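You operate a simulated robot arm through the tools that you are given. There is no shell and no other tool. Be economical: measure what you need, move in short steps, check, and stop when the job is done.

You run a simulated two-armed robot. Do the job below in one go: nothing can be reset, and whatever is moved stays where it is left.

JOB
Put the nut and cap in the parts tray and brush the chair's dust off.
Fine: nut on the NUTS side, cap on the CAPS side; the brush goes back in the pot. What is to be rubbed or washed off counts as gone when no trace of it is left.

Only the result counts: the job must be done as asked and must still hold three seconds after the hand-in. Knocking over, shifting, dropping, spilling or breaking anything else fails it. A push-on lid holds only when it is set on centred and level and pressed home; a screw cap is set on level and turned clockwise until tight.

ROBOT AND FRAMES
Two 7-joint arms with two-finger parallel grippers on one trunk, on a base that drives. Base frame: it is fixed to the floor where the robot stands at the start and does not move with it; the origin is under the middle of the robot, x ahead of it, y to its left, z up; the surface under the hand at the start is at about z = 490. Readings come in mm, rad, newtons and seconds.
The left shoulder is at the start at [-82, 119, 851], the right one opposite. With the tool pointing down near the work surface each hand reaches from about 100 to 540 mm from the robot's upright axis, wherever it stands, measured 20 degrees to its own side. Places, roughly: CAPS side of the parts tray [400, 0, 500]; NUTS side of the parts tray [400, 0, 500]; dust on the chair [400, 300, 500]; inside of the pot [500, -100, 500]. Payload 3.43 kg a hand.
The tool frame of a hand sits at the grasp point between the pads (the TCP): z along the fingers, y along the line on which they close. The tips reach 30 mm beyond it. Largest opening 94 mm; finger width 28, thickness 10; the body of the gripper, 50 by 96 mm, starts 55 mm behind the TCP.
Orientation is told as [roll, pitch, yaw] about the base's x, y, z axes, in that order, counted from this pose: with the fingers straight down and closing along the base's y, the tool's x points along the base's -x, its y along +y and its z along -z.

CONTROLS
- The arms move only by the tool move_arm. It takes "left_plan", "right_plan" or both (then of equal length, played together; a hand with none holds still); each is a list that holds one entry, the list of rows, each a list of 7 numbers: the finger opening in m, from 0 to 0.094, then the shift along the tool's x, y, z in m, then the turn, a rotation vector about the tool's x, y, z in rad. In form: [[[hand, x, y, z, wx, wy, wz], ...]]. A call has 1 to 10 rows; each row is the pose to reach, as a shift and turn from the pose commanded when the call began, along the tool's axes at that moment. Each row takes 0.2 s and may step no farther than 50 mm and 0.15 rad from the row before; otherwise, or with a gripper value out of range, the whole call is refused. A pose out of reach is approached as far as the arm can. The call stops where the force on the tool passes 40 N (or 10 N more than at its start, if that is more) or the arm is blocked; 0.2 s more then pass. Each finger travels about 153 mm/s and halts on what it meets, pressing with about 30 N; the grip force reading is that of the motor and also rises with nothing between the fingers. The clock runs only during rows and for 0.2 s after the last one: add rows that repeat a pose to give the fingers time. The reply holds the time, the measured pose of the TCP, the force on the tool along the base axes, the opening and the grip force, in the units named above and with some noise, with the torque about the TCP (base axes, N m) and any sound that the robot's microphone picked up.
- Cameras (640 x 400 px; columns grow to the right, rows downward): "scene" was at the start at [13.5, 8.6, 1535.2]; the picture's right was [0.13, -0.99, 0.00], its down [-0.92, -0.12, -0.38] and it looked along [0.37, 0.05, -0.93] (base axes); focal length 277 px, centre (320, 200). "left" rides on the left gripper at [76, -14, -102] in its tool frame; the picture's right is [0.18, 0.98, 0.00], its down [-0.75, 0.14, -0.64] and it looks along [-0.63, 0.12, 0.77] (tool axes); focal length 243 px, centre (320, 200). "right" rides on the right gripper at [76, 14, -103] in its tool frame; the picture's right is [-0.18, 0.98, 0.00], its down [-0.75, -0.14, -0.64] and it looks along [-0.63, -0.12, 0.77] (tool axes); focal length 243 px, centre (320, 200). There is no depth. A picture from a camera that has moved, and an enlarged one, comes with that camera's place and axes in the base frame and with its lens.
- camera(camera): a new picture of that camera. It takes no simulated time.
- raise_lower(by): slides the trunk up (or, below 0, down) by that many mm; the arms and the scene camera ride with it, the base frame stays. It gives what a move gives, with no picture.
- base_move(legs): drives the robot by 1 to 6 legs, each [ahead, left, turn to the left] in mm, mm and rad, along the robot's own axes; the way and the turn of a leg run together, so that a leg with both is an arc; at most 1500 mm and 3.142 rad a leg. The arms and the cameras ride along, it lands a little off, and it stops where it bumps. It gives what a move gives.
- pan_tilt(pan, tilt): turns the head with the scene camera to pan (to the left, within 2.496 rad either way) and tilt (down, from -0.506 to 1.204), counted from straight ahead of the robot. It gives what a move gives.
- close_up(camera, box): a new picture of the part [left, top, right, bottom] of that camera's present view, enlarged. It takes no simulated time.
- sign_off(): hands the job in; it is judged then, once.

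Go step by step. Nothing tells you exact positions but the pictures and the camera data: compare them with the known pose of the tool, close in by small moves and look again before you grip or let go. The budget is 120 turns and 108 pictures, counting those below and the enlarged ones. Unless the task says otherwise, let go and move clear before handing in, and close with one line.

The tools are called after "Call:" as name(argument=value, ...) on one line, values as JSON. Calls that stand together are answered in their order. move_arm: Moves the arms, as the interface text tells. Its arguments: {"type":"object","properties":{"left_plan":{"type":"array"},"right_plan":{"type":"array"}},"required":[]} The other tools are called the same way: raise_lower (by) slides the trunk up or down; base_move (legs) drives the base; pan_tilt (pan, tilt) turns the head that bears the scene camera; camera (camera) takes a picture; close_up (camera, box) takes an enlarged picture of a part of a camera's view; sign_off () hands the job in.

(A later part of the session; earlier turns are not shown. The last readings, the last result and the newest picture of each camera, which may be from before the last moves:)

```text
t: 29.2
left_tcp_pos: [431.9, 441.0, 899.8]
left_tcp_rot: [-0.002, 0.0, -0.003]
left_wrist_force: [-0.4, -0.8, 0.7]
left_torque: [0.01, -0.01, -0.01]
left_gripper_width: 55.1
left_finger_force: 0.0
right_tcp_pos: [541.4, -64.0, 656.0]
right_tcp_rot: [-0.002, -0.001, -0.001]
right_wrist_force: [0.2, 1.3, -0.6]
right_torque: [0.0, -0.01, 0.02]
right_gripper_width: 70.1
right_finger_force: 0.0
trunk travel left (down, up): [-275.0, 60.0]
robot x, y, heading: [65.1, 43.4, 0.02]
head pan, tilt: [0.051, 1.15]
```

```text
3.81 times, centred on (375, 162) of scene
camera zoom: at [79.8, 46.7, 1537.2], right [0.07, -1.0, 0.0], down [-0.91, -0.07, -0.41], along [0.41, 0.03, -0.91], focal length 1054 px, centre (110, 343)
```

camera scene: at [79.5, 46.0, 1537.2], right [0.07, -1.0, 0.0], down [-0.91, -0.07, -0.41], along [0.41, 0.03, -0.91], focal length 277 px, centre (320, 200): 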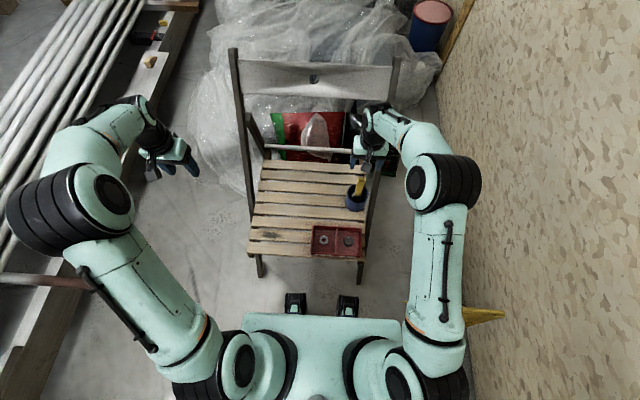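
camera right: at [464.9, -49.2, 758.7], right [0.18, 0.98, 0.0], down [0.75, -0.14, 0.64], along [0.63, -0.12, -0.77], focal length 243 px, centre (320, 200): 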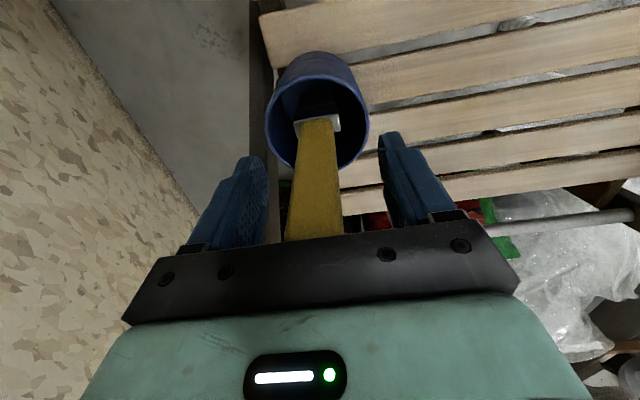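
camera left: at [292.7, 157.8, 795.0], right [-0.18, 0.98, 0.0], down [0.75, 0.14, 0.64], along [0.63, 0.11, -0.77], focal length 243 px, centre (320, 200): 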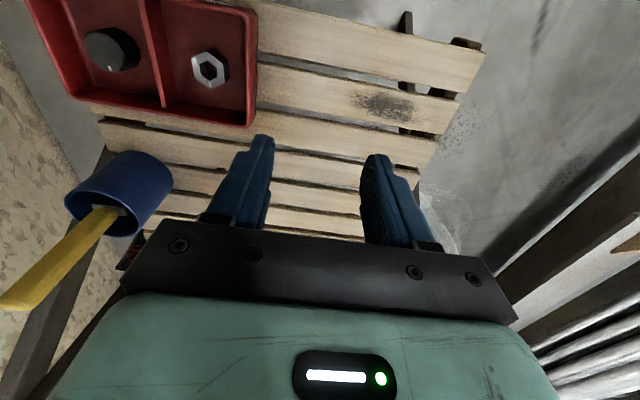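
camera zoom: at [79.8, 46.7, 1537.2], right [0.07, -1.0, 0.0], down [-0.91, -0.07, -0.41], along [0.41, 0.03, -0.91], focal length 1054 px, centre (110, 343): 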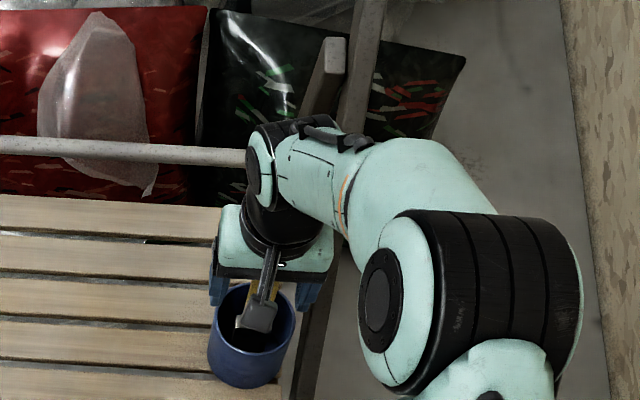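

The handle is between the fingers. I'll close on it.

Call:
move_arm(right_plan=[[[0.045, 0, -0.001, 0, 0, 0, 0], [0.03, 0, -0.001, 0, 0, 0, 0], [0.0, 0, -0.001, 0, 0, 0, 0], [0.0, 0, -0.001, 0, 0, 0, 0], [0.0, 0, -0.001, 0, 0, 0, 0]]])

Call:
camera(camera="right")

```text
t: 30.4
left_tcp_pos: [431.2, 443.6, 900.6]
left_tcp_rot: [-0.002, -0.004, -0.001]
left_wrist_force: [0.1, 0.5, -0.2]
left_torque: [0.0, -0.02, 0.0]
left_gripper_width: 54.9
left_finger_force: 0.1
right_tcp_pos: [540.3, -66.8, 656.8]
right_tcp_rot: [-0.004, -0.001, -0.001]
right_wrist_force: [-0.4, 0.1, -0.3]
right_torque: [0.01, 0.05, -0.04]
right_gripper_width: 29.7
right_finger_force: 30.3
trunk travel left (down, up): [-275.0, 60.0]
robot x, y, heading: [66.0, 41.2, 0.019]
head pan, tilt: [0.051, 1.15]
```

```text
71 pictures are left
camera right: at [464.2, -50.8, 758.9], right [0.18, 0.98, 0.0], down [0.75, -0.14, 0.64], along [0.63, -0.12, -0.77], focal length 243 px, centre (320, 200)
```

right: 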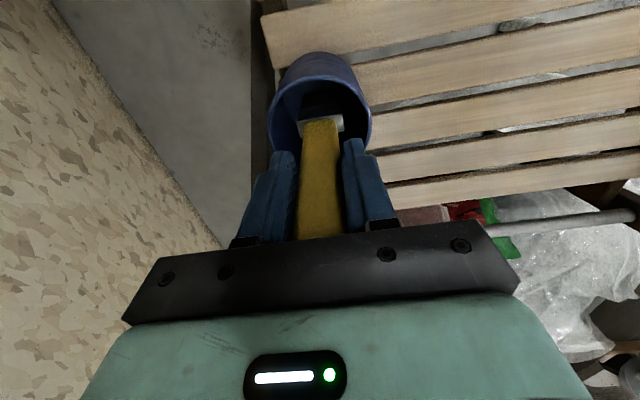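

It's gripped at 30 mm. Lifting straight up out of the pot.

Call:
move_arm(right_plan=[[[0.0, 0, 0, -0.02, 0, 0, 0], [0.0, 0, 0, -0.045, 0, 0, 0], [0.0, 0, 0, -0.07, 0, 0, 0], [0.0, 0, 0, -0.095, 0, 0, 0], [0.0, 0, 0, -0.12, 0, 0, 0], [0.0, 0, 0, -0.14, 0, 0, 0], [0.0, 0, 0, -0.14, 0, 0, 0]]])

Call:
camera(camera="right")

Call:
camera(camera="left")

Call:
close_up(camera="scene", box=[325, 110, 425, 215])

```text
t: 32.0
left_tcp_pos: [430.1, 442.2, 900.0]
left_tcp_rot: [-0.002, 0.001, -0.004]
left_wrist_force: [0.2, 0.4, -0.2]
left_torque: [-0.02, -0.03, -0.01]
left_gripper_width: 55.0
left_finger_force: 0.1
right_tcp_pos: [539.3, -65.5, 796.3]
right_tcp_rot: [0.0, -0.003, 0.0]
right_wrist_force: [-0.3, -0.5, 0.0]
right_torque: [-0.01, -0.02, 0.02]
right_gripper_width: 29.4
right_finger_force: 30.3
trunk travel left (down, up): [-275.0, 60.0]
robot x, y, heading: [64.1, 39.6, 0.022]
head pan, tilt: [0.051, 1.15]
```

```text
70 pictures are left
camera right: at [461.8, -49.9, 897.9], right [0.18, 0.98, 0.0], down [0.75, -0.14, 0.64], along [0.63, -0.12, -0.77], focal length 243 px, centre (320, 200)
```

right: 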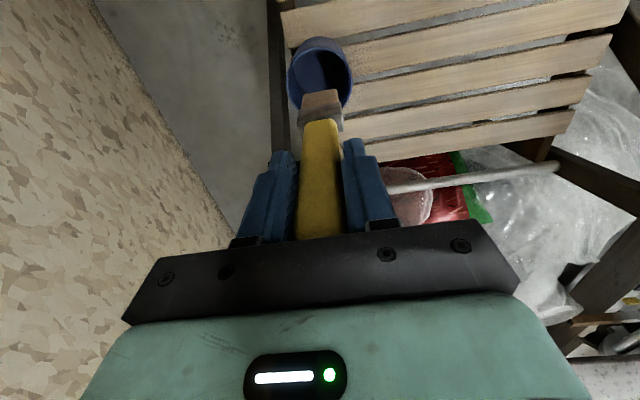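

```text
69 pictures are left
camera left: at [355.0, 429.1, 1002.3], right [-0.18, 0.98, 0.0], down [0.75, 0.14, 0.64], along [0.63, 0.12, -0.77], focal length 243 px, centre (320, 200)
```

left: 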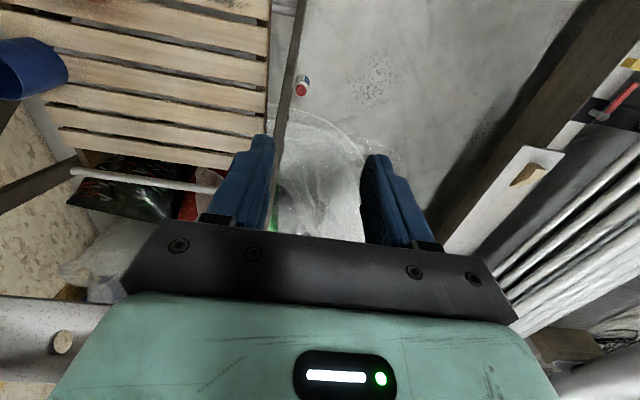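

```text
3.81 times, centred on (375, 162) of scene
camera zoom: at [80.0, 46.7, 1537.2], right [0.07, -1.0, 0.0], down [-0.91, -0.07, -0.41], along [0.41, 0.03, -0.91], focal length 1054 px, centre (110, 343)
```

zoom: 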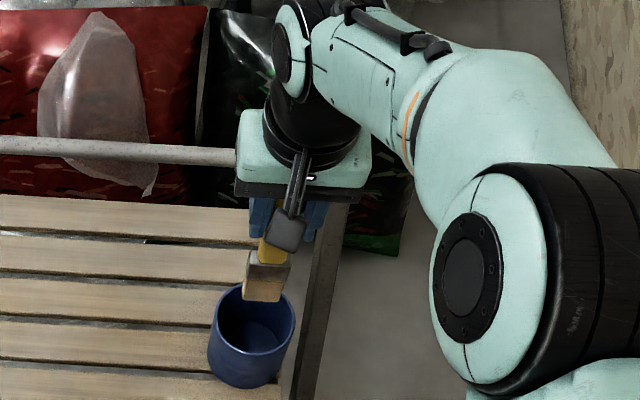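

The brush is out; its bristle tips are about 165 mm below the TCP. I'll carry it over the dust at height.

Call:
move_arm(right_plan=[[[0.0, 0.018, 0.035, 0, 0, 0, 0], [0.0, 0.036, 0.07, 0, 0, 0, 0], [0.0, 0.055, 0.105, 0, 0, 0, 0], [0.0, 0.074, 0.14, 0, 0, 0, 0], [0.0, 0.093, 0.175, 0, 0, 0, 0], [0.0, 0.112, 0.21, 0, 0, 0, 0], [0.0, 0.131, 0.245, 0, 0, 0, 0], [0.0, 0.15, 0.28, 0, 0, 0, 0], [0.0, 0.169, 0.318, 0, 0, 0, 0], [0.0, 0.169, 0.318, 0, 0, 0, 0]]])

Call:
camera(camera="right")

Call:
camera(camera="scene")

```text
t: 34.2
left_tcp_pos: [431.5, 442.5, 900.4]
left_tcp_rot: [-0.002, -0.003, -0.002]
left_wrist_force: [-0.1, 0.1, 0.5]
left_torque: [0.03, 0.01, 0.03]
left_gripper_width: 55.0
left_finger_force: 0.0
right_tcp_pos: [373.0, 252.5, 795.3]
right_tcp_rot: [-0.001, 0.0, -0.001]
right_wrist_force: [0.1, 0.8, -0.6]
right_torque: [-0.04, 0.01, -0.02]
right_gripper_width: 29.3
right_finger_force: 30.2
trunk travel left (down, up): [-275.0, 60.0]
robot x, y, heading: [62.3, 43.9, 0.022]
head pan, tilt: [0.051, 1.15]
```

```text
67 pictures are left
camera right: at [296.9, 267.2, 897.2], right [0.19, 0.98, 0.0], down [0.75, -0.14, 0.64], along [0.63, -0.12, -0.77], focal length 243 px, centre (320, 200)
```

right: 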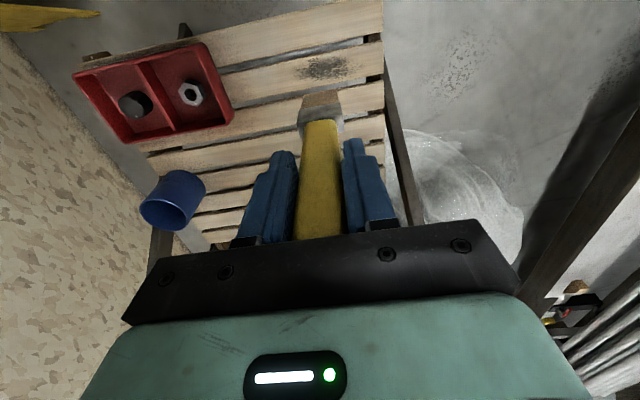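

```text
66 pictures are left
camera scene: at [80.2, 46.1, 1537.3], right [0.07, -1.0, 0.0], down [-0.91, -0.07, -0.41], along [0.41, 0.03, -0.91], focal length 277 px, centre (320, 200)
```

scene: 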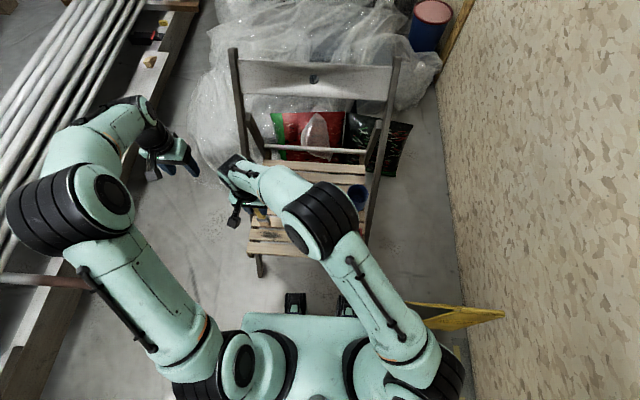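

The dust is centred at about [380, 258], roughly 37 by 87 mm. I'll lower the brush until it just touches.

Call:
move_arm(right_plan=[[[0.0, 0, 0.005, 0.04, 0, 0, 0], [0.0, 0, 0.005, 0.08, 0, 0, 0], [0.0, 0, 0.005, 0.115, 0, 0, 0], [0.0, 0, 0.005, 0.13, 0, 0, 0], [0.0, 0, 0.005, 0.138, 0, 0, 0], [0.0, 0, 0.005, 0.138, 0, 0, 0]]])

Call:
camera(camera="right")

Call:
camera(camera="left")

Call:
close_up(camera="scene", box=[220, 160, 320, 260])

```text
t: 35.6
left_tcp_pos: [431.8, 442.1, 900.3]
left_tcp_rot: [-0.003, -0.001, -0.002]
left_wrist_force: [-0.1, -0.7, 0.5]
left_torque: [-0.03, -0.01, -0.02]
left_gripper_width: 55.1
left_finger_force: 0.1
right_tcp_pos: [371.3, 256.8, 656.4]
right_tcp_rot: [-0.001, -0.001, 0.0]
right_wrist_force: [-0.2, -0.3, -0.3]
right_torque: [0.02, 0.0, 0.02]
right_gripper_width: 29.5
right_finger_force: 29.3
trunk travel left (down, up): [-275.0, 60.0]
robot x, y, heading: [63.8, 42.0, 0.02]
head pan, tilt: [0.051, 1.15]
```

```text
65 pictures are left
camera right: at [295.9, 271.2, 758.4], right [0.18, 0.98, 0.0], down [0.75, -0.14, 0.64], along [0.63, -0.12, -0.77], focal length 243 px, centre (320, 200)
```

right: 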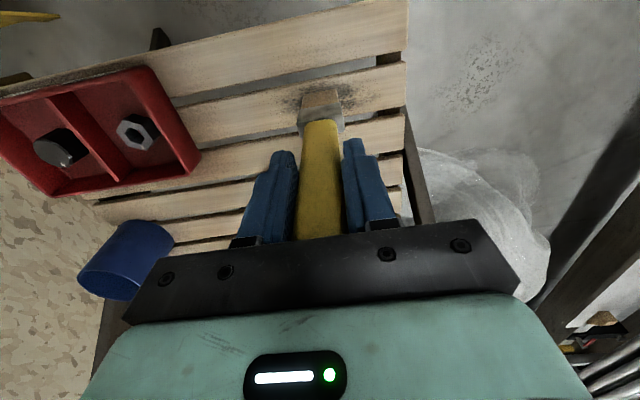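

```text
64 pictures are left
camera left: at [354.9, 429.2, 1002.4], right [-0.18, 0.98, 0.0], down [0.75, 0.14, 0.64], along [0.63, 0.12, -0.77], focal length 243 px, centre (320, 200)
```

left: 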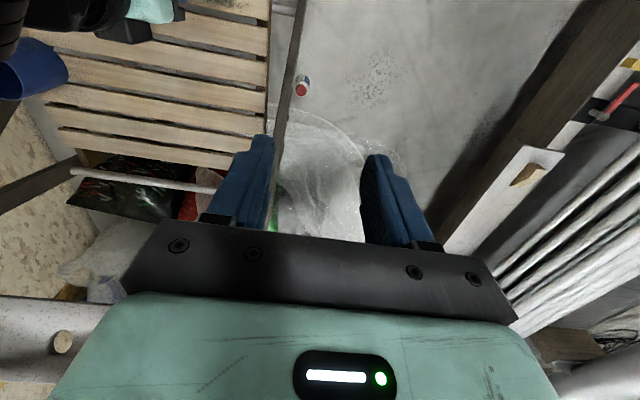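

```text
4.00 times, centred on (270, 210) of scene
camera zoom: at [79.8, 46.7, 1537.2], right [0.07, -1.0, 0.0], down [-0.91, -0.07, -0.41], along [0.41, 0.03, -0.91], focal length 1107 px, centre (520, 160)
```

zoom: 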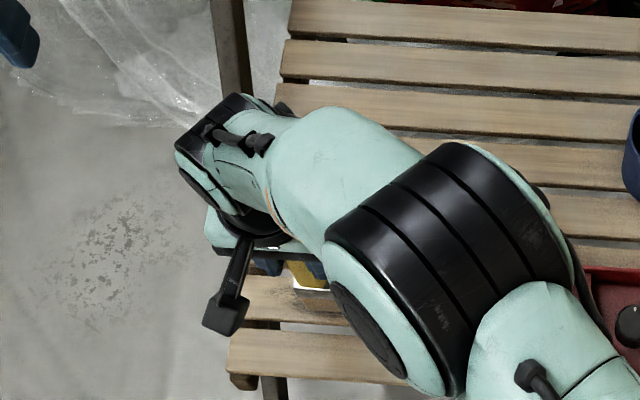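

Call:
close_up(camera="right", box=[260, 60, 400, 150])

Call:
move_arm(right_plan=[[[0.0, 0, 0, 0.003, 0, 0, 0], [0.0, 0, 0, 0.006, 0, 0, 0], [0.0, 0, 0, 0.006, 0, 0, 0]]])

Call:
close_up(camera="right", box=[260, 60, 400, 150])

```text
4.44 times, centred on (330, 105) of right
camera zoom: at [295.9, 271.2, 758.4], right [0.18, 0.98, 0.0], down [0.75, -0.14, 0.64], along [0.63, -0.12, -0.77], focal length 1078 px, centre (276, 622)
```

zoom: 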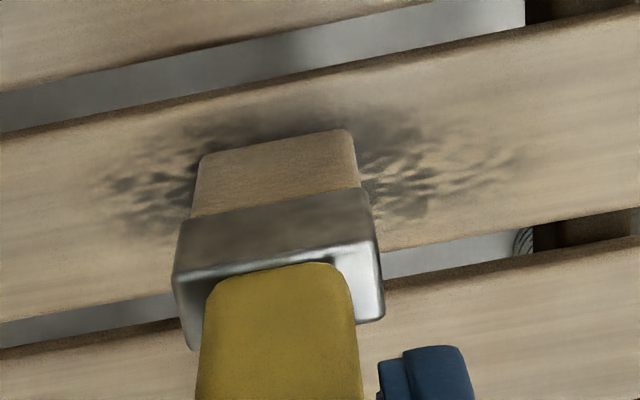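

```text
t: 36.4
left_tcp_pos: [431.5, 442.8, 899.5]
left_tcp_rot: [-0.002, -0.002, -0.002]
left_wrist_force: [0.2, -0.2, 0.2]
left_torque: [0.0, 0.03, 0.04]
left_gripper_width: 54.8
left_finger_force: 0.0
right_tcp_pos: [371.9, 257.0, 651.9]
right_tcp_rot: [0.0, 0.0, 0.0]
right_wrist_force: [0.4, -0.8, -0.1]
right_torque: [0.01, -0.03, -0.01]
right_gripper_width: 29.3
right_finger_force: 29.2
trunk travel left (down, up): [-275.0, 60.0]
robot x, y, heading: [66.6, 42.2, 0.022]
head pan, tilt: [0.051, 1.15]
```

```text
4.44 times, centred on (330, 105) of right
camera zoom: at [295.9, 271.8, 752.9], right [0.18, 0.98, 0.0], down [0.75, -0.14, 0.64], along [0.63, -0.12, -0.77], focal length 1078 px, centre (276, 622)
```

zoom: 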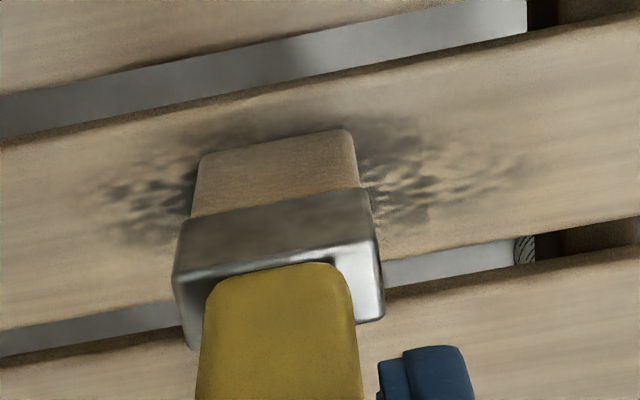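

No contact force yet; I'll go down a little further.

Call:
move_arm(right_plan=[[[0.0, 0, 0, 0.002, 0, 0, 0], [0.0, 0, 0, 0.004, 0, 0, 0], [0.0, 0, 0, 0.004, 0, 0, 0]]])

Call:
close_up(camera="right", box=[260, 60, 400, 150])

```text
t: 37.2
left_tcp_pos: [430.5, 442.1, 902.0]
left_tcp_rot: [-0.002, -0.004, -0.001]
left_wrist_force: [0.5, -1.8, -0.5]
left_torque: [-0.01, 0.01, 0.03]
left_gripper_width: 55.0
left_finger_force: 0.1
right_tcp_pos: [372.5, 256.9, 649.5]
right_tcp_rot: [0.001, -0.005, 0.0]
right_wrist_force: [-1.3, -2.8, 25.2]
right_torque: [-0.41, 0.09, -0.06]
right_gripper_width: 29.4
right_finger_force: 30.0
trunk travel left (down, up): [-275.0, 60.0]
robot x, y, heading: [62.4, 41.6, 0.016]
head pan, tilt: [0.051, 1.15]
```

```text
4.44 times, centred on (330, 105) of right
camera zoom: at [296.3, 271.9, 752.0], right [0.18, 0.98, 0.0], down [0.75, -0.14, 0.65], along [0.64, -0.12, -0.76], focal length 1078 px, centre (276, 622)
```

zoom: 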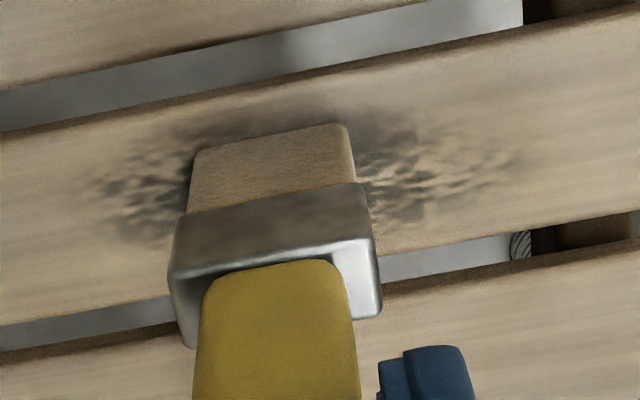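

Contact is at TCP z ≈ 650. I'll ease up 1 mm and sweep along the slat.

Call:
move_arm(right_plan=[[[0.0, 0, -0.015, -0.001, 0, 0, 0], [0.0, 0, -0.035, -0.001, 0, 0, 0], [0.0, 0, -0.055, -0.001, 0, 0, 0], [0.0, 0, -0.03, -0.001, 0, 0, 0], [0.0, 0, -0.005, -0.001, 0, 0, 0], [0.0, 0, 0.02, -0.001, 0, 0, 0], [0.0, 0, 0.045, -0.001, 0, 0, 0], [0.0, 0, 0.06, -0.001, 0, 0, 0], [0.0, 0, 0.06, -0.001, 0, 0, 0]]])

Call:
close_up(camera="right", box=[200, 40, 410, 160])

```text
t: 39.2
left_tcp_pos: [431.9, 442.5, 901.5]
left_tcp_rot: [-0.003, 0.0, -0.001]
left_wrist_force: [-0.4, 0.3, 0.7]
left_torque: [-0.02, 0.03, 0.02]
left_gripper_width: 54.8
left_finger_force: 0.2
right_tcp_pos: [372.2, 316.7, 649.4]
right_tcp_rot: [-0.002, 0.0, 0.0]
right_wrist_force: [0.0, -0.3, 0.2]
right_torque: [0.0, -0.01, 0.0]
right_gripper_width: 25.9
right_finger_force: 30.2
trunk travel left (down, up): [-275.0, 60.0]
robot x, y, heading: [67.2, 39.2, 0.018]
head pan, tilt: [0.051, 1.15]
```

```text
3.05 times, centred on (305, 100) of right
camera zoom: at [295.7, 332.2, 751.0], right [0.18, 0.98, 0.0], down [0.75, -0.14, 0.64], along [0.63, -0.12, -0.77], focal length 739 px, centre (366, 505)
```

zoom: 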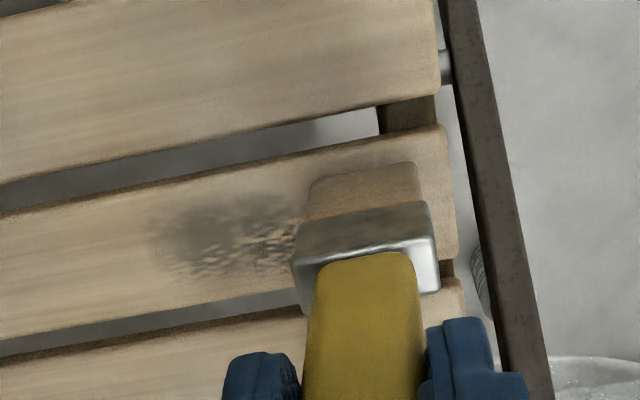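

The dust has thinned, but the grip width changed, so the handle shifted somewhat. Checking the whole view.

Call:
camera(camera="right")

Call:
close_up(camera="right", box=[220, 60, 420, 250])

```text
58 pictures are left
camera right: at [295.7, 332.2, 751.0], right [0.18, 0.98, 0.0], down [0.75, -0.14, 0.64], along [0.63, -0.12, -0.77], focal length 243 px, centre (320, 200)
```

right: 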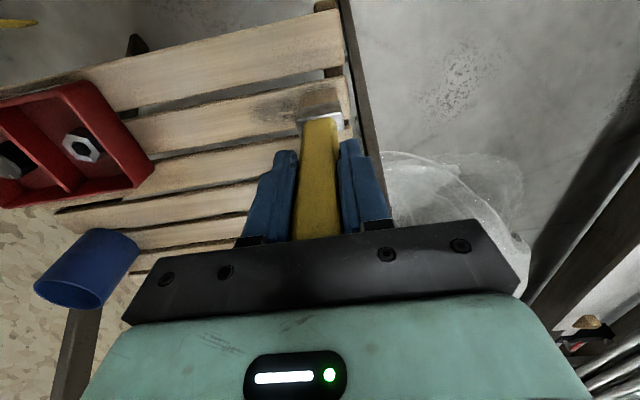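

```text
2.11 times, centred on (320, 155) of right
camera zoom: at [295.7, 332.2, 751.0], right [0.18, 0.98, 0.0], down [0.75, -0.14, 0.64], along [0.63, -0.12, -0.77], focal length 511 px, centre (320, 295)
```

zoom: 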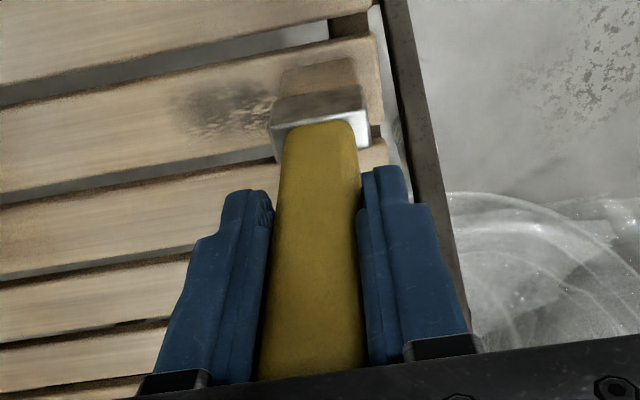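

The handle has simply settled flat against the pads. I'll press about 2 mm more and sweep back across the patch.

Call:
move_arm(right_plan=[[[0.0, 0, 0, 0.0015, 0, 0, 0], [0.0, 0, -0.02, 0.002, 0, 0, 0], [0.0, 0, -0.04, 0.002, 0, 0, 0], [0.0, 0, -0.06, 0.002, 0, 0, 0], [0.0, 0, -0.08, 0.002, 0, 0, 0], [0.0, 0, -0.1, 0.002, 0, 0, 0], [0.0, 0, -0.12, 0.002, 0, 0, 0], [0.0, 0, -0.135, 0.002, 0, 0, 0]]])

Call:
close_up(camera="right", box=[220, 40, 460, 190])

```text
t: 41.0
left_tcp_pos: [430.2, 442.1, 901.7]
left_tcp_rot: [-0.001, -0.002, -0.001]
left_wrist_force: [0.3, -0.5, -0.9]
left_torque: [-0.03, -0.02, -0.02]
left_gripper_width: 55.0
left_finger_force: 0.0
right_tcp_pos: [370.2, 184.3, 647.2]
right_tcp_rot: [0.003, -0.007, 0.001]
right_wrist_force: [0.5, 10.8, 28.1]
right_torque: [1.28, -0.06, 0.0]
right_gripper_width: 25.4
right_finger_force: 29.9
trunk travel left (down, up): [-275.0, 60.0]
robot x, y, heading: [63.7, 42.9, 0.026]
head pan, tilt: [0.051, 1.15]
```

```text
2.67 times, centred on (340, 115) of right
camera zoom: at [293.9, 197.8, 749.4], right [0.18, 0.98, 0.01], down [0.75, -0.14, 0.65], along [0.64, -0.12, -0.76], focal length 647 px, centre (267, 427)
```

zoom: 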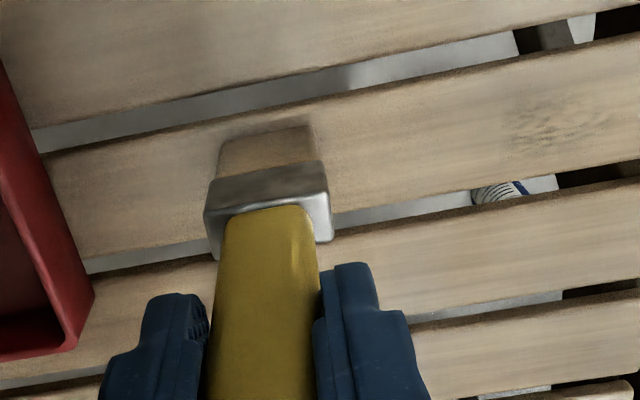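

Almost all gone; a faint trace remains near y ≈ 292. I'll sweep back over it.

Call:
move_arm(right_plan=[[[0.0, 0, 0.02, 0, 0, 0, 0], [0.0, 0, 0.04, 0, 0, 0, 0], [0.0, 0, 0.06, 0, 0, 0, 0], [0.0, 0, 0.08, 0, 0, 0, 0], [0.0, 0, 0.1, 0, 0, 0, 0], [0.0, 0, 0.12, 0, 0, 0, 0], [0.0, 0, 0.135, 0, 0, 0, 0], [0.0, 0, 0.115, 0, 0, 0, 0], [0.0, 0, 0.09, 0, 0, 0, 0], [0.0, 0, 0.065, 0, 0, 0, 0]]])

Call:
close_up(camera="right", box=[220, 40, 460, 190])

```text
t: 43.2
left_tcp_pos: [431.4, 440.5, 901.0]
left_tcp_rot: [-0.001, -0.002, -0.002]
left_wrist_force: [0.0, -0.2, 0.4]
left_torque: [-0.03, 0.0, -0.01]
left_gripper_width: 55.0
left_finger_force: 0.2
right_tcp_pos: [373.6, 246.2, 644.6]
right_tcp_rot: [0.001, -0.002, 0.0]
right_wrist_force: [-0.6, 0.3, -0.1]
right_torque: [-0.01, -0.03, 0.03]
right_gripper_width: 25.5
right_finger_force: 29.9
trunk travel left (down, up): [-275.0, 60.0]
robot x, y, heading: [63.9, 43.5, 0.015]
head pan, tilt: [0.051, 1.15]
```

```text
2.67 times, centred on (340, 115) of right
camera zoom: at [297.2, 261.5, 747.4], right [0.18, 0.98, 0.0], down [0.75, -0.14, 0.64], along [0.63, -0.12, -0.77], focal length 647 px, centre (267, 427)
```

zoom: 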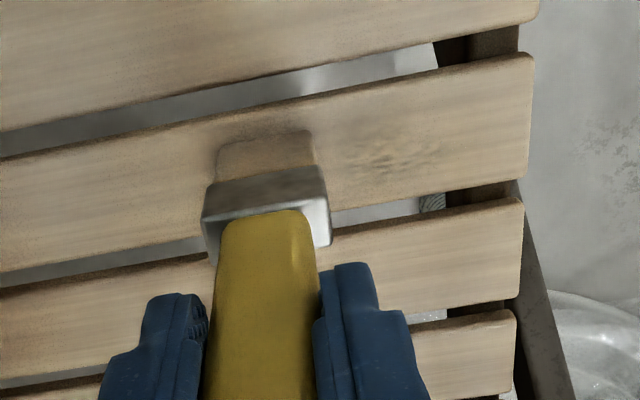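

The brush lost contact (the handle slid up a little in the grip). I'll move over the trace and press down again.

Call:
move_arm(right_plan=[[[0.0, -0.003, 0.02, -0.002, 0, 0, 0], [0.0, -0.003, 0.045, -0.002, 0, 0, 0], [0.0, -0.003, 0.045, 0.001, 0, 0, 0], [0.0, -0.003, 0.045, 0.002, 0, 0, 0], [0.0, -0.003, 0.045, 0.002, 0, 0, 0]]])

```text
t: 44.4
left_tcp_pos: [432.7, 442.5, 899.7]
left_tcp_rot: [-0.001, -0.002, -0.001]
left_wrist_force: [0.1, -0.2, -0.1]
left_torque: [0.02, 0.02, 0.0]
left_gripper_width: 54.8
left_finger_force: 0.1
right_tcp_pos: [375.5, 291.3, 644.3]
right_tcp_rot: [0.0, -0.001, 0.002]
right_wrist_force: [0.3, -1.0, -0.8]
right_torque: [0.02, 0.02, -0.01]
right_gripper_width: 25.8
right_finger_force: 30.2
trunk travel left (down, up): [-275.0, 60.0]
robot x, y, heading: [63.3, 45.5, 0.019]
head pan, tilt: [0.051, 1.15]
```

Call:
move_arm(right_plan=[[[0.0, 0, 0, 0.001, 0, 0, 0], [0.0, 0, 0, 0.002, 0, 0, 0], [0.0, 0, 0, 0.002, 0, 0, 0]]])

Call:
camera(camera="right")

```text
t: 45.2
left_tcp_pos: [429.4, 441.4, 901.6]
left_tcp_rot: [-0.002, -0.003, -0.003]
left_wrist_force: [-0.4, -0.8, 0.1]
left_torque: [0.02, -0.02, -0.01]
left_gripper_width: 55.1
left_finger_force: 0.1
right_tcp_pos: [374.9, 291.3, 643.7]
right_tcp_rot: [0.001, -0.004, 0.0]
right_wrist_force: [-3.3, -2.4, 21.1]
right_torque: [-0.29, 0.69, -0.04]
right_gripper_width: 25.7
right_finger_force: 30.2
trunk travel left (down, up): [-275.0, 60.0]
robot x, y, heading: [61.7, 42.0, 0.021]
head pan, tilt: [0.051, 1.15]
```

```text
54 pictures are left
camera right: at [298.8, 306.6, 746.5], right [0.18, 0.98, 0.0], down [0.75, -0.14, 0.64], along [0.63, -0.12, -0.76], focal length 243 px, centre (320, 200)
```

right: 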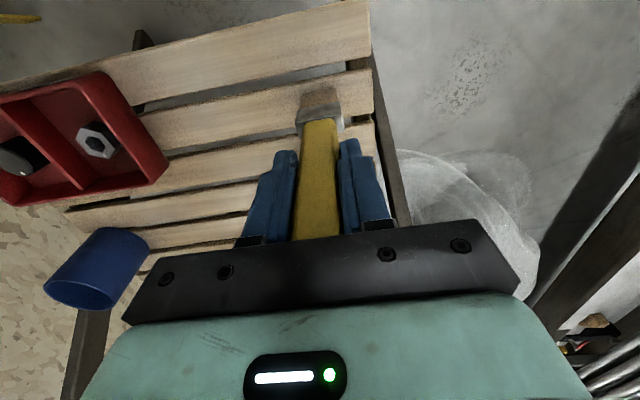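

Contact at 21 N. I'll scrub with short strokes around here.

Call:
move_arm(right_plan=[[[0.0, 0, 0.015, 0, 0, 0, 0], [0.0, 0, 0.025, 0, 0, 0, 0], [0.0, 0, 0.005, 0, 0, 0, 0], [0.0, 0, -0.02, 0, 0, 0, 0], [0.0, 0, -0.045, 0, 0, 0, 0], [0.0, 0, -0.07, 0, 0, 0, 0], [0.0, 0, -0.07, 0, 0, 0, 0]]])

Call:
close_up(camera="right", box=[220, 40, 460, 190])

```text
t: 46.8
left_tcp_pos: [431.9, 442.9, 899.5]
left_tcp_rot: [-0.001, -0.002, -0.001]
left_wrist_force: [-0.2, -0.5, -0.7]
left_torque: [-0.01, 0.0, -0.02]
left_gripper_width: 55.1
left_finger_force: 0.0
right_tcp_pos: [377.5, 222.5, 643.6]
right_tcp_rot: [0.002, -0.009, 0.0]
right_wrist_force: [1.6, 9.7, 24.0]
right_torque: [1.07, -0.18, 0.03]
right_gripper_width: 25.5
right_finger_force: 29.8
trunk travel left (down, up): [-275.0, 60.0]
robot x, y, heading: [64.8, 43.1, 0.019]
head pan, tilt: [0.051, 1.15]
```

```text
2.67 times, centred on (340, 115) of right
camera zoom: at [299.5, 236.5, 745.4], right [0.18, 0.98, 0.0], down [0.75, -0.14, 0.65], along [0.64, -0.12, -0.76], focal length 647 px, centre (267, 427)
```

zoom: 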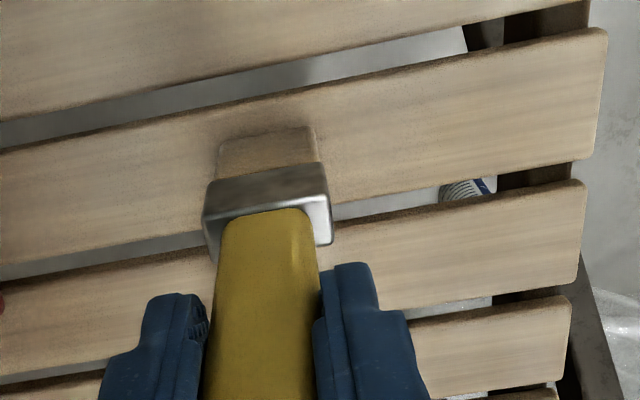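

That part looks clean. I'll lift the brush and inspect the whole slat.

Call:
move_arm(right_plan=[[[0.0, 0, 0, -0.02, 0, 0, 0], [0.0, 0, 0, -0.06, 0, 0, 0], [0.0, 0, 0, -0.1, 0, 0, 0], [0.0, 0, 0, -0.14, 0, 0, 0], [0.0, -0.02, -0.03, -0.155, 0, 0, 0], [0.0, -0.04, -0.07, -0.155, 0, 0, 0], [0.0, -0.05, -0.11, -0.155, 0, 0, 0], [0.0, -0.05, -0.11, -0.155, 0, 0, 0]]])

Call:
camera(camera="right")

Call:
camera(camera="scene")

Call:
close_up(camera="right", box=[300, 0, 500, 125])

```text
t: 48.6
left_tcp_pos: [430.8, 442.0, 900.3]
left_tcp_rot: [-0.001, -0.002, -0.003]
left_wrist_force: [-0.2, -0.1, -0.2]
left_torque: [0.0, -0.02, -0.02]
left_gripper_width: 54.9
left_finger_force: 0.0
right_tcp_pos: [426.0, 111.4, 798.2]
right_tcp_rot: [-0.002, -0.001, 0.0]
right_wrist_force: [0.7, -0.1, -1.3]
right_torque: [0.04, 0.0, 0.01]
right_gripper_width: 25.5
right_finger_force: 29.5
trunk travel left (down, up): [-275.0, 60.0]
robot x, y, heading: [62.9, 41.1, 0.016]
head pan, tilt: [0.051, 1.15]
```

```text
52 pictures are left
camera right: at [350.4, 125.4, 901.2], right [0.18, 0.98, 0.0], down [0.75, -0.14, 0.64], along [0.63, -0.12, -0.77], focal length 243 px, centre (320, 200)
```

right: 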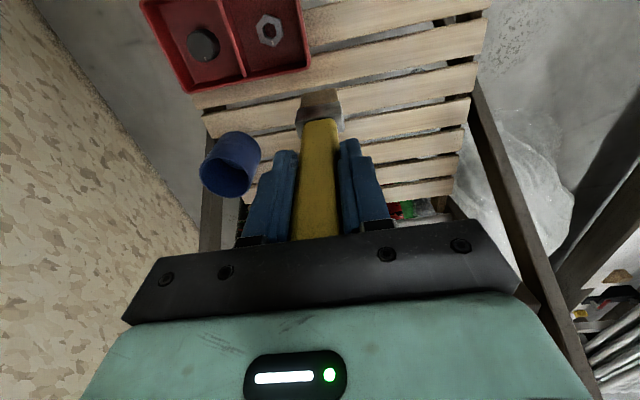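

```text
51 pictures are left
camera scene: at [79.7, 47.4, 1537.2], right [0.07, -1.0, 0.0], down [-0.91, -0.07, -0.41], along [0.41, 0.03, -0.91], focal length 277 px, centre (320, 200)
```

scene: 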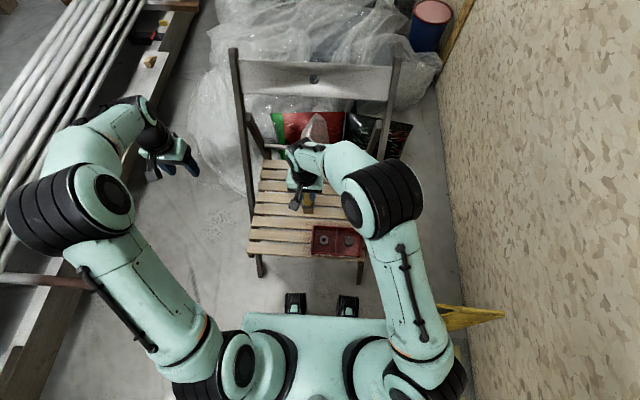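

```text
3.20 times, centred on (400, 62) of right
camera zoom: at [350.4, 125.4, 901.2], right [0.18, 0.98, 0.0], down [0.75, -0.14, 0.64], along [0.63, -0.12, -0.77], focal length 776 px, centre (64, 640)
```

zoom: 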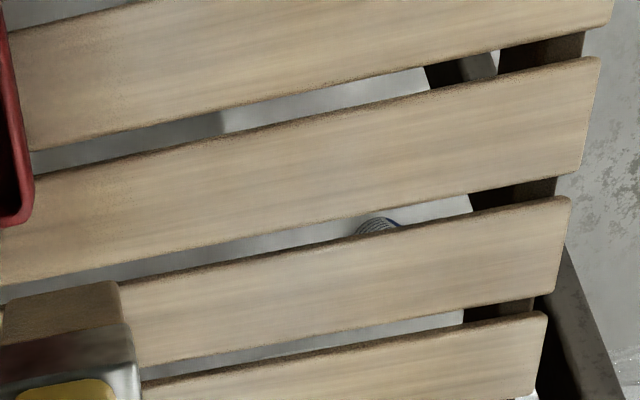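

Call:
close_up(camera="scene", box=[240, 210, 320, 265])

Call:
close_up(camera="right", box=[370, 0, 490, 75])

```text
7.27 times, centred on (280, 238) of scene
camera zoom: at [79.7, 47.4, 1537.2], right [0.07, -1.0, 0.0], down [-0.91, -0.07, -0.41], along [0.41, 0.03, -0.91], focal length 2013 px, centre (611, -73)
```

zoom: 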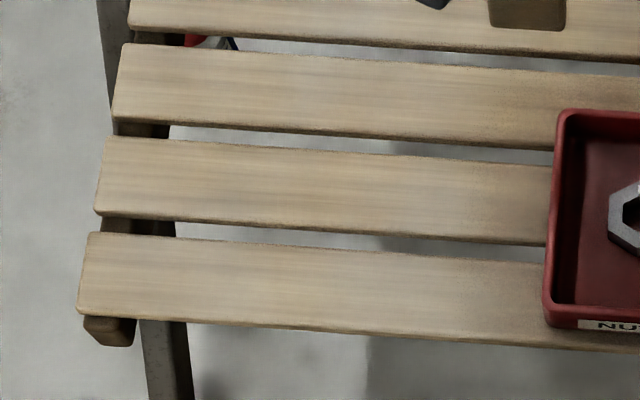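

```text
5.33 times, centred on (430, 38) of right
camera zoom: at [350.4, 125.4, 901.2], right [0.18, 0.98, 0.0], down [0.75, -0.14, 0.64], along [0.63, -0.12, -0.77], focal length 1294 px, centre (-267, 1067)
```

zoom: 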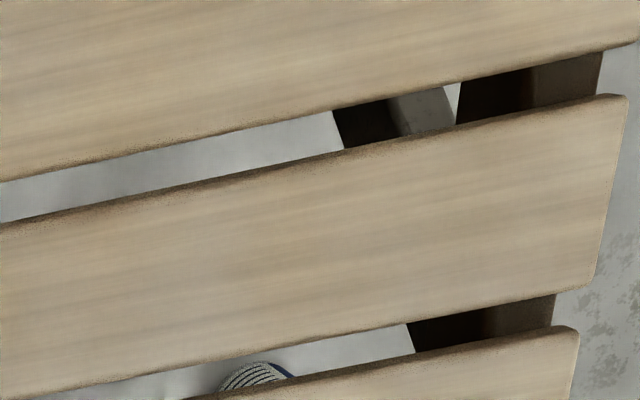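

It looks clean. For assurance against faint residue I'll make one more pass, in two lanes slightly in front of and behind the first.

Call:
move_arm(right_plan=[[[0.0, 0.02, 0.03, 0, 0, 0, 0], [0.0, 0.04, 0.06, 0, 0, 0, 0], [0.0, 0.058, 0.09, 0.02, 0, 0, 0], [0.0, 0.058, 0.09, 0.06, 0, 0, 0], [0.0, 0.058, 0.09, 0.1, 0, 0, 0], [0.0, 0.058, 0.09, 0.14, 0, 0, 0], [0.0, 0.058, 0.09, 0.151, 0, 0, 0], [0.0, 0.058, 0.09, 0.154, 0, 0, 0], [0.0, 0.058, 0.09, 0.154, 0, 0, 0]]])

```text
t: 50.6
left_tcp_pos: [431.5, 444.0, 899.9]
left_tcp_rot: [-0.002, -0.001, -0.001]
left_wrist_force: [0.0, -0.2, 0.7]
left_torque: [-0.02, 0.0, -0.02]
left_gripper_width: 54.9
left_finger_force: 0.1
right_tcp_pos: [366.0, 202.5, 644.9]
right_tcp_rot: [-0.001, -0.002, -0.001]
right_wrist_force: [0.1, 0.0, -1.2]
right_torque: [0.02, 0.0, -0.02]
right_gripper_width: 25.5
right_finger_force: 29.6
trunk travel left (down, up): [-275.0, 60.0]
robot x, y, heading: [62.0, 39.3, 0.02]
head pan, tilt: [0.051, 1.15]
```

Call:
move_arm(right_plan=[[[0.0, 0, 0, 0.002, 0, 0, 0], [0.0, 0, 0.025, 0.0025, 0, 0, 0], [0.0, 0, 0.05, 0.0025, 0, 0, 0], [0.0, 0, 0.075, 0.0025, 0, 0, 0], [0.0, 0, 0.1, 0.0025, 0, 0, 0], [0.0, -0.007, 0.115, 0.003, 0, 0, 0], [0.0, -0.014, 0.1, 0.003, 0, 0, 0], [0.0, -0.014, 0.075, 0.003, 0, 0, 0], [0.0, -0.014, 0.05, 0.003, 0, 0, 0], [0.0, -0.014, 0.025, 0.003, 0, 0, 0]]])

```text
t: 52.8
left_tcp_pos: [429.9, 442.4, 900.3]
left_tcp_rot: [-0.001, -0.004, -0.003]
left_wrist_force: [0.0, -0.2, -0.6]
left_torque: [-0.04, -0.03, 0.02]
left_gripper_width: 54.8
left_finger_force: 0.0
right_tcp_pos: [385.2, 228.6, 642.4]
right_tcp_rot: [0.009, -0.01, 0.0]
right_wrist_force: [0.7, 13.8, 28.9]
right_torque: [1.52, -0.03, 0.0]
right_gripper_width: 26.0
right_finger_force: 29.8
trunk travel left (down, up): [-275.0, 60.0]
robot x, y, heading: [67.4, 44.3, 0.025]
head pan, tilt: [0.051, 1.15]
```

Firm contact throughout. I'll lift and carry the brush back towards the pot at height.

Call:
move_arm(right_plan=[[[0.0, 0, 0, -0.02, 0, 0, 0], [0.0, 0, 0, -0.06, 0, 0, 0], [0.0, 0, 0, -0.1, 0, 0, 0], [0.0, 0, 0, -0.14, 0, 0, 0], [0.0, -0.02, -0.04, -0.155, 0, 0, 0], [0.0, -0.04, -0.08, -0.155, 0, 0, 0], [0.0, -0.06, -0.12, -0.155, 0, 0, 0], [0.0, -0.08, -0.16, -0.155, 0, 0, 0], [0.0, -0.1, -0.2, -0.155, 0, 0, 0], [0.0, -0.1, -0.2, -0.155, 0, 0, 0]]])

Call:
camera(camera="right")

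Call:
close_up(camera="scene", box=[240, 160, 400, 265])

```text
t: 55.0
left_tcp_pos: [431.0, 444.3, 900.3]
left_tcp_rot: [-0.001, -0.001, -0.002]
left_wrist_force: [0.2, -0.5, 0.4]
left_torque: [-0.02, 0.04, 0.01]
left_gripper_width: 55.0
left_finger_force: 0.0
right_tcp_pos: [481.9, 27.4, 793.5]
right_tcp_rot: [-0.002, -0.003, 0.0]
right_wrist_force: [-0.2, 0.8, -0.8]
right_torque: [-0.01, 0.05, -0.04]
right_gripper_width: 25.4
right_finger_force: 30.1
trunk travel left (down, up): [-275.0, 60.0]
robot x, y, heading: [65.1, 42.7, 0.025]
head pan, tilt: [0.051, 1.15]
```

```text
47 pictures are left
camera right: at [403.9, 42.3, 894.8], right [0.18, 0.98, 0.0], down [0.75, -0.14, 0.64], along [0.63, -0.12, -0.77], focal length 243 px, centre (320, 200)
```

right: 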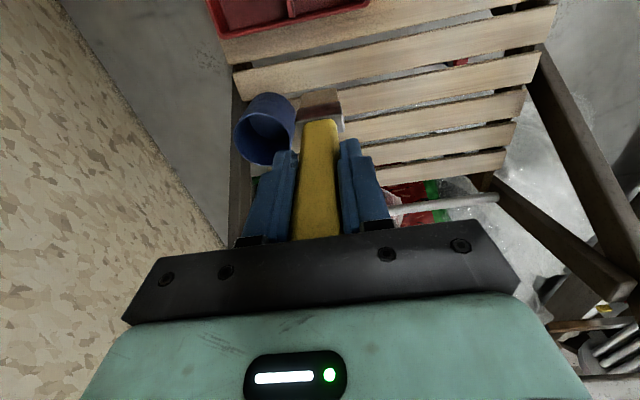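

```text
3.81 times, centred on (320, 212) of scene
camera zoom: at [79.4, 47.4, 1537.2], right [0.07, -1.0, 0.0], down [-0.91, -0.07, -0.41], along [0.41, 0.03, -0.91], focal length 1054 px, centre (320, 152)
```

zoom: 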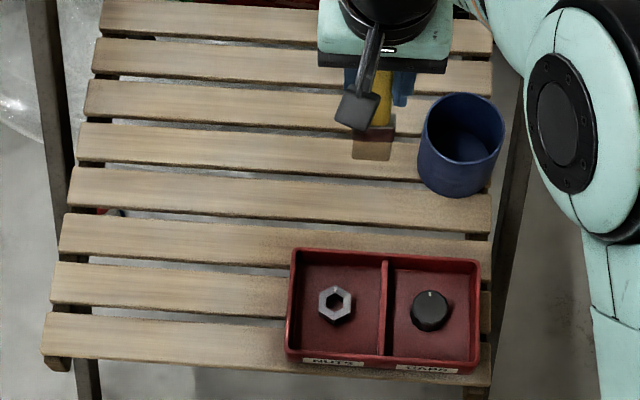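

The seat is clean, and the pot centre is about [544, -64]. I'll move the brush over it and check the alignment.

Call:
move_arm(right_plan=[[[0.0, -0.015, -0.023, 0, 0, 0, 0], [0.0, -0.03, -0.046, 0, 0, 0, 0], [0.0, -0.045, -0.07, 0, 0, 0, 0], [0.0, -0.058, -0.091, 0, 0, 0, 0], [0.0, -0.058, -0.091, 0, 0, 0, 0], [0.0, -0.058, -0.091, 0.03, 0, 0, 0], [0.0, -0.058, -0.091, 0.03, 0, 0, 0]]])

Call:
close_up(camera="right", box=[240, 20, 400, 140])

Call:
close_up(camera="scene", box=[325, 140, 405, 215])

Call:
camera(camera="left")

```text
t: 56.6
left_tcp_pos: [430.2, 442.8, 900.8]
left_tcp_rot: [-0.003, -0.002, -0.001]
left_wrist_force: [0.4, 0.1, 0.7]
left_torque: [0.04, -0.01, -0.01]
left_gripper_width: 54.8
left_finger_force: 0.0
right_tcp_pos: [536.8, -63.5, 765.2]
right_tcp_rot: [0.0, -0.001, -0.001]
right_wrist_force: [0.0, 0.8, 0.5]
right_torque: [0.01, 0.02, -0.01]
right_gripper_width: 25.6
right_finger_force: 29.7
trunk travel left (down, up): [-275.0, 60.0]
robot x, y, heading: [65.7, 42.1, 0.021]
head pan, tilt: [0.051, 1.15]
```

```text
3.33 times, centred on (320, 80) of right
camera zoom: at [459.7, -48.6, 868.1], right [0.18, 0.98, 0.0], down [0.75, -0.14, 0.64], along [0.63, -0.12, -0.77], focal length 809 px, centre (320, 600)
```

zoom: 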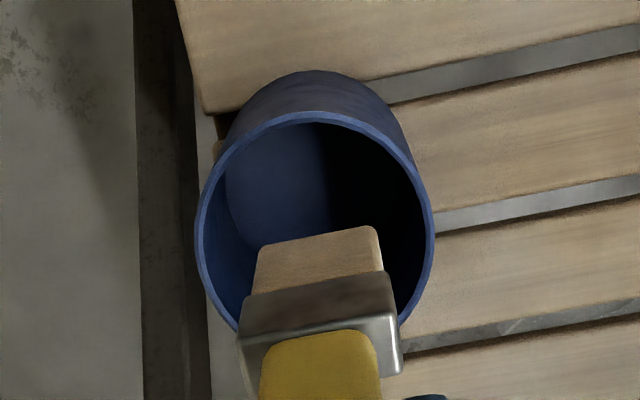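

```text
5.33 times, centred on (365, 178) of scene
camera zoom: at [79.5, 46.8, 1537.2], right [0.07, -1.0, 0.0], down [-0.91, -0.07, -0.41], along [0.41, 0.03, -0.91], focal length 1476 px, centre (80, 320)
```

zoom: 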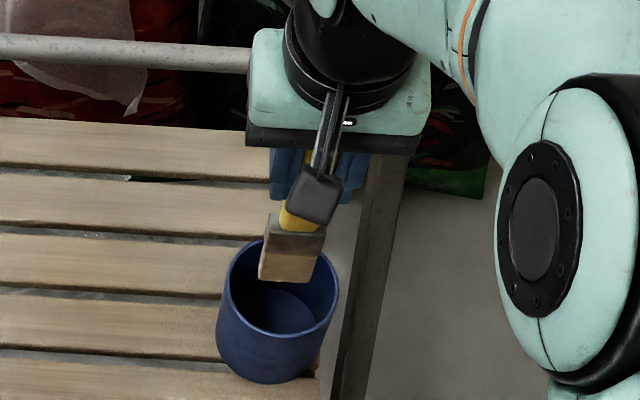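

```text
43 pictures are left
camera left: at [354.6, 429.3, 1002.4], right [-0.18, 0.98, 0.0], down [0.75, 0.14, 0.64], along [0.63, 0.12, -0.77], focal length 243 px, centre (320, 200)
```

left: 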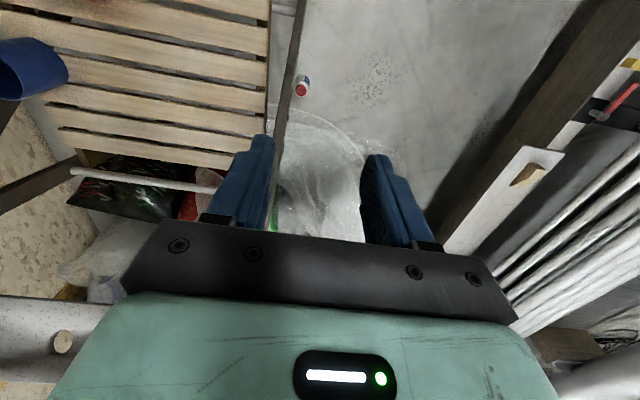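

The bristles are centred over the pot mouth. I'll lower them into it.

Call:
move_arm(right_plan=[[[0.0, 0, -0.001, 0.02, 0, 0, 0], [0.0, 0, -0.001, 0.04, 0, 0, 0], [0.0, 0, -0.001, 0.06, 0, 0, 0], [0.0, 0, -0.001, 0.08, 0, 0, 0], [0.0, 0, -0.001, 0.1, 0, 0, 0], [0.0, 0, -0.001, 0.11, 0, 0, 0], [0.0, 0, -0.001, 0.11, 0, 0, 0]]])

Call:
close_up(camera="right", box=[240, 20, 400, 140])

Call:
close_up(camera="scene", box=[325, 140, 405, 215])

```text
t: 58.2
left_tcp_pos: [431.9, 443.2, 900.8]
left_tcp_rot: [0.0, -0.002, -0.001]
left_wrist_force: [0.5, 0.6, -0.9]
left_torque: [0.0, -0.04, 0.0]
left_gripper_width: 54.9
left_finger_force: 0.0
right_tcp_pos: [538.4, -64.6, 655.1]
right_tcp_rot: [-0.001, 0.0, -0.002]
right_wrist_force: [0.2, -1.2, -0.6]
right_torque: [-0.02, 0.02, 0.02]
right_gripper_width: 26.0
right_finger_force: 30.7
trunk travel left (down, up): [-275.0, 60.0]
robot x, y, heading: [66.0, 41.8, 0.021]
head pan, tilt: [0.051, 1.15]
```

```text
3.33 times, centred on (320, 80) of right
camera zoom: at [462.4, -49.9, 757.8], right [0.18, 0.98, 0.0], down [0.75, -0.14, 0.64], along [0.63, -0.12, -0.77], focal length 809 px, centre (320, 600)
```

zoom: 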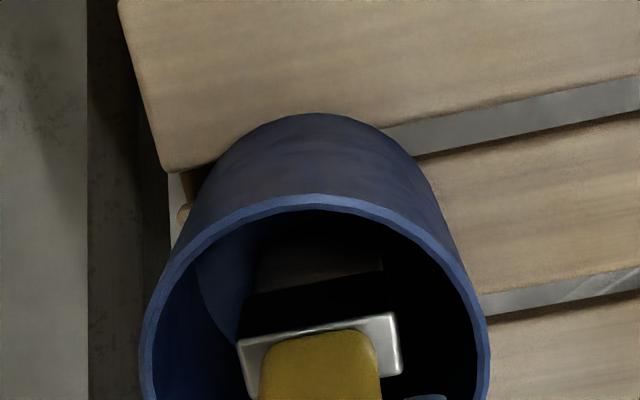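

```text
5.33 times, centred on (365, 178) of scene
camera zoom: at [79.9, 46.7, 1537.2], right [0.07, -1.0, 0.0], down [-0.91, -0.07, -0.41], along [0.41, 0.03, -0.91], focal length 1476 px, centre (80, 320)
```

zoom: 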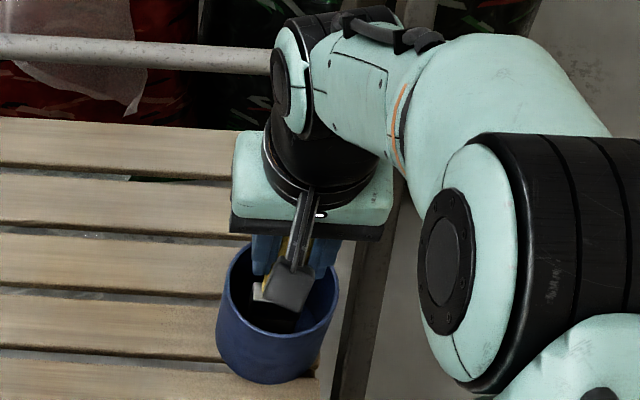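

It's in the pot with no contact yet. I'll ease down to the pot floor.

Call:
move_arm(right_plan=[[[0.0, 0, 0, 0.002, 0, 0, 0], [0.0, 0, 0, 0.004, 0, 0, 0], [0.0, 0, 0, 0.0045, 0, 0, 0], [0.0, 0, 0, 0.0045, 0, 0, 0]]])

```text
t: 59.2
left_tcp_pos: [431.2, 442.0, 901.3]
left_tcp_rot: [-0.002, -0.002, -0.002]
left_wrist_force: [-0.1, -0.2, -0.6]
left_torque: [0.0, 0.01, 0.02]
left_gripper_width: 55.0
left_finger_force: 0.0
right_tcp_pos: [538.8, -65.0, 651.2]
right_tcp_rot: [-0.002, -0.002, 0.0]
right_wrist_force: [0.8, -0.2, -1.0]
right_torque: [0.0, 0.01, -0.02]
right_gripper_width: 25.5
right_finger_force: 30.6
trunk travel left (down, up): [-275.0, 60.0]
robot x, y, heading: [63.3, 38.1, 0.02]
head pan, tilt: [0.051, 1.15]
```

Call:
move_arm(right_plan=[[[0.0, 0, 0, 0.0015, 0, 0, 0], [0.0, 0, 0, 0.003, 0, 0, 0], [0.0, 0, 0, 0.003, 0, 0, 0]]])

```text
t: 60.0
left_tcp_pos: [432.2, 442.1, 900.9]
left_tcp_rot: [-0.002, 0.0, -0.003]
left_wrist_force: [0.2, -0.1, -0.5]
left_torque: [-0.02, 0.01, -0.01]
left_gripper_width: 55.0
left_finger_force: 0.0
right_tcp_pos: [540.0, -65.3, 647.7]
right_tcp_rot: [-0.001, -0.001, 0.001]
right_wrist_force: [-1.9, -0.7, 5.7]
right_torque: [0.03, 0.28, 0.03]
right_gripper_width: 25.9
right_finger_force: 29.6
trunk travel left (down, up): [-275.0, 60.0]
robot x, y, heading: [64.8, 45.0, 0.025]
head pan, tilt: [0.051, 1.15]
```

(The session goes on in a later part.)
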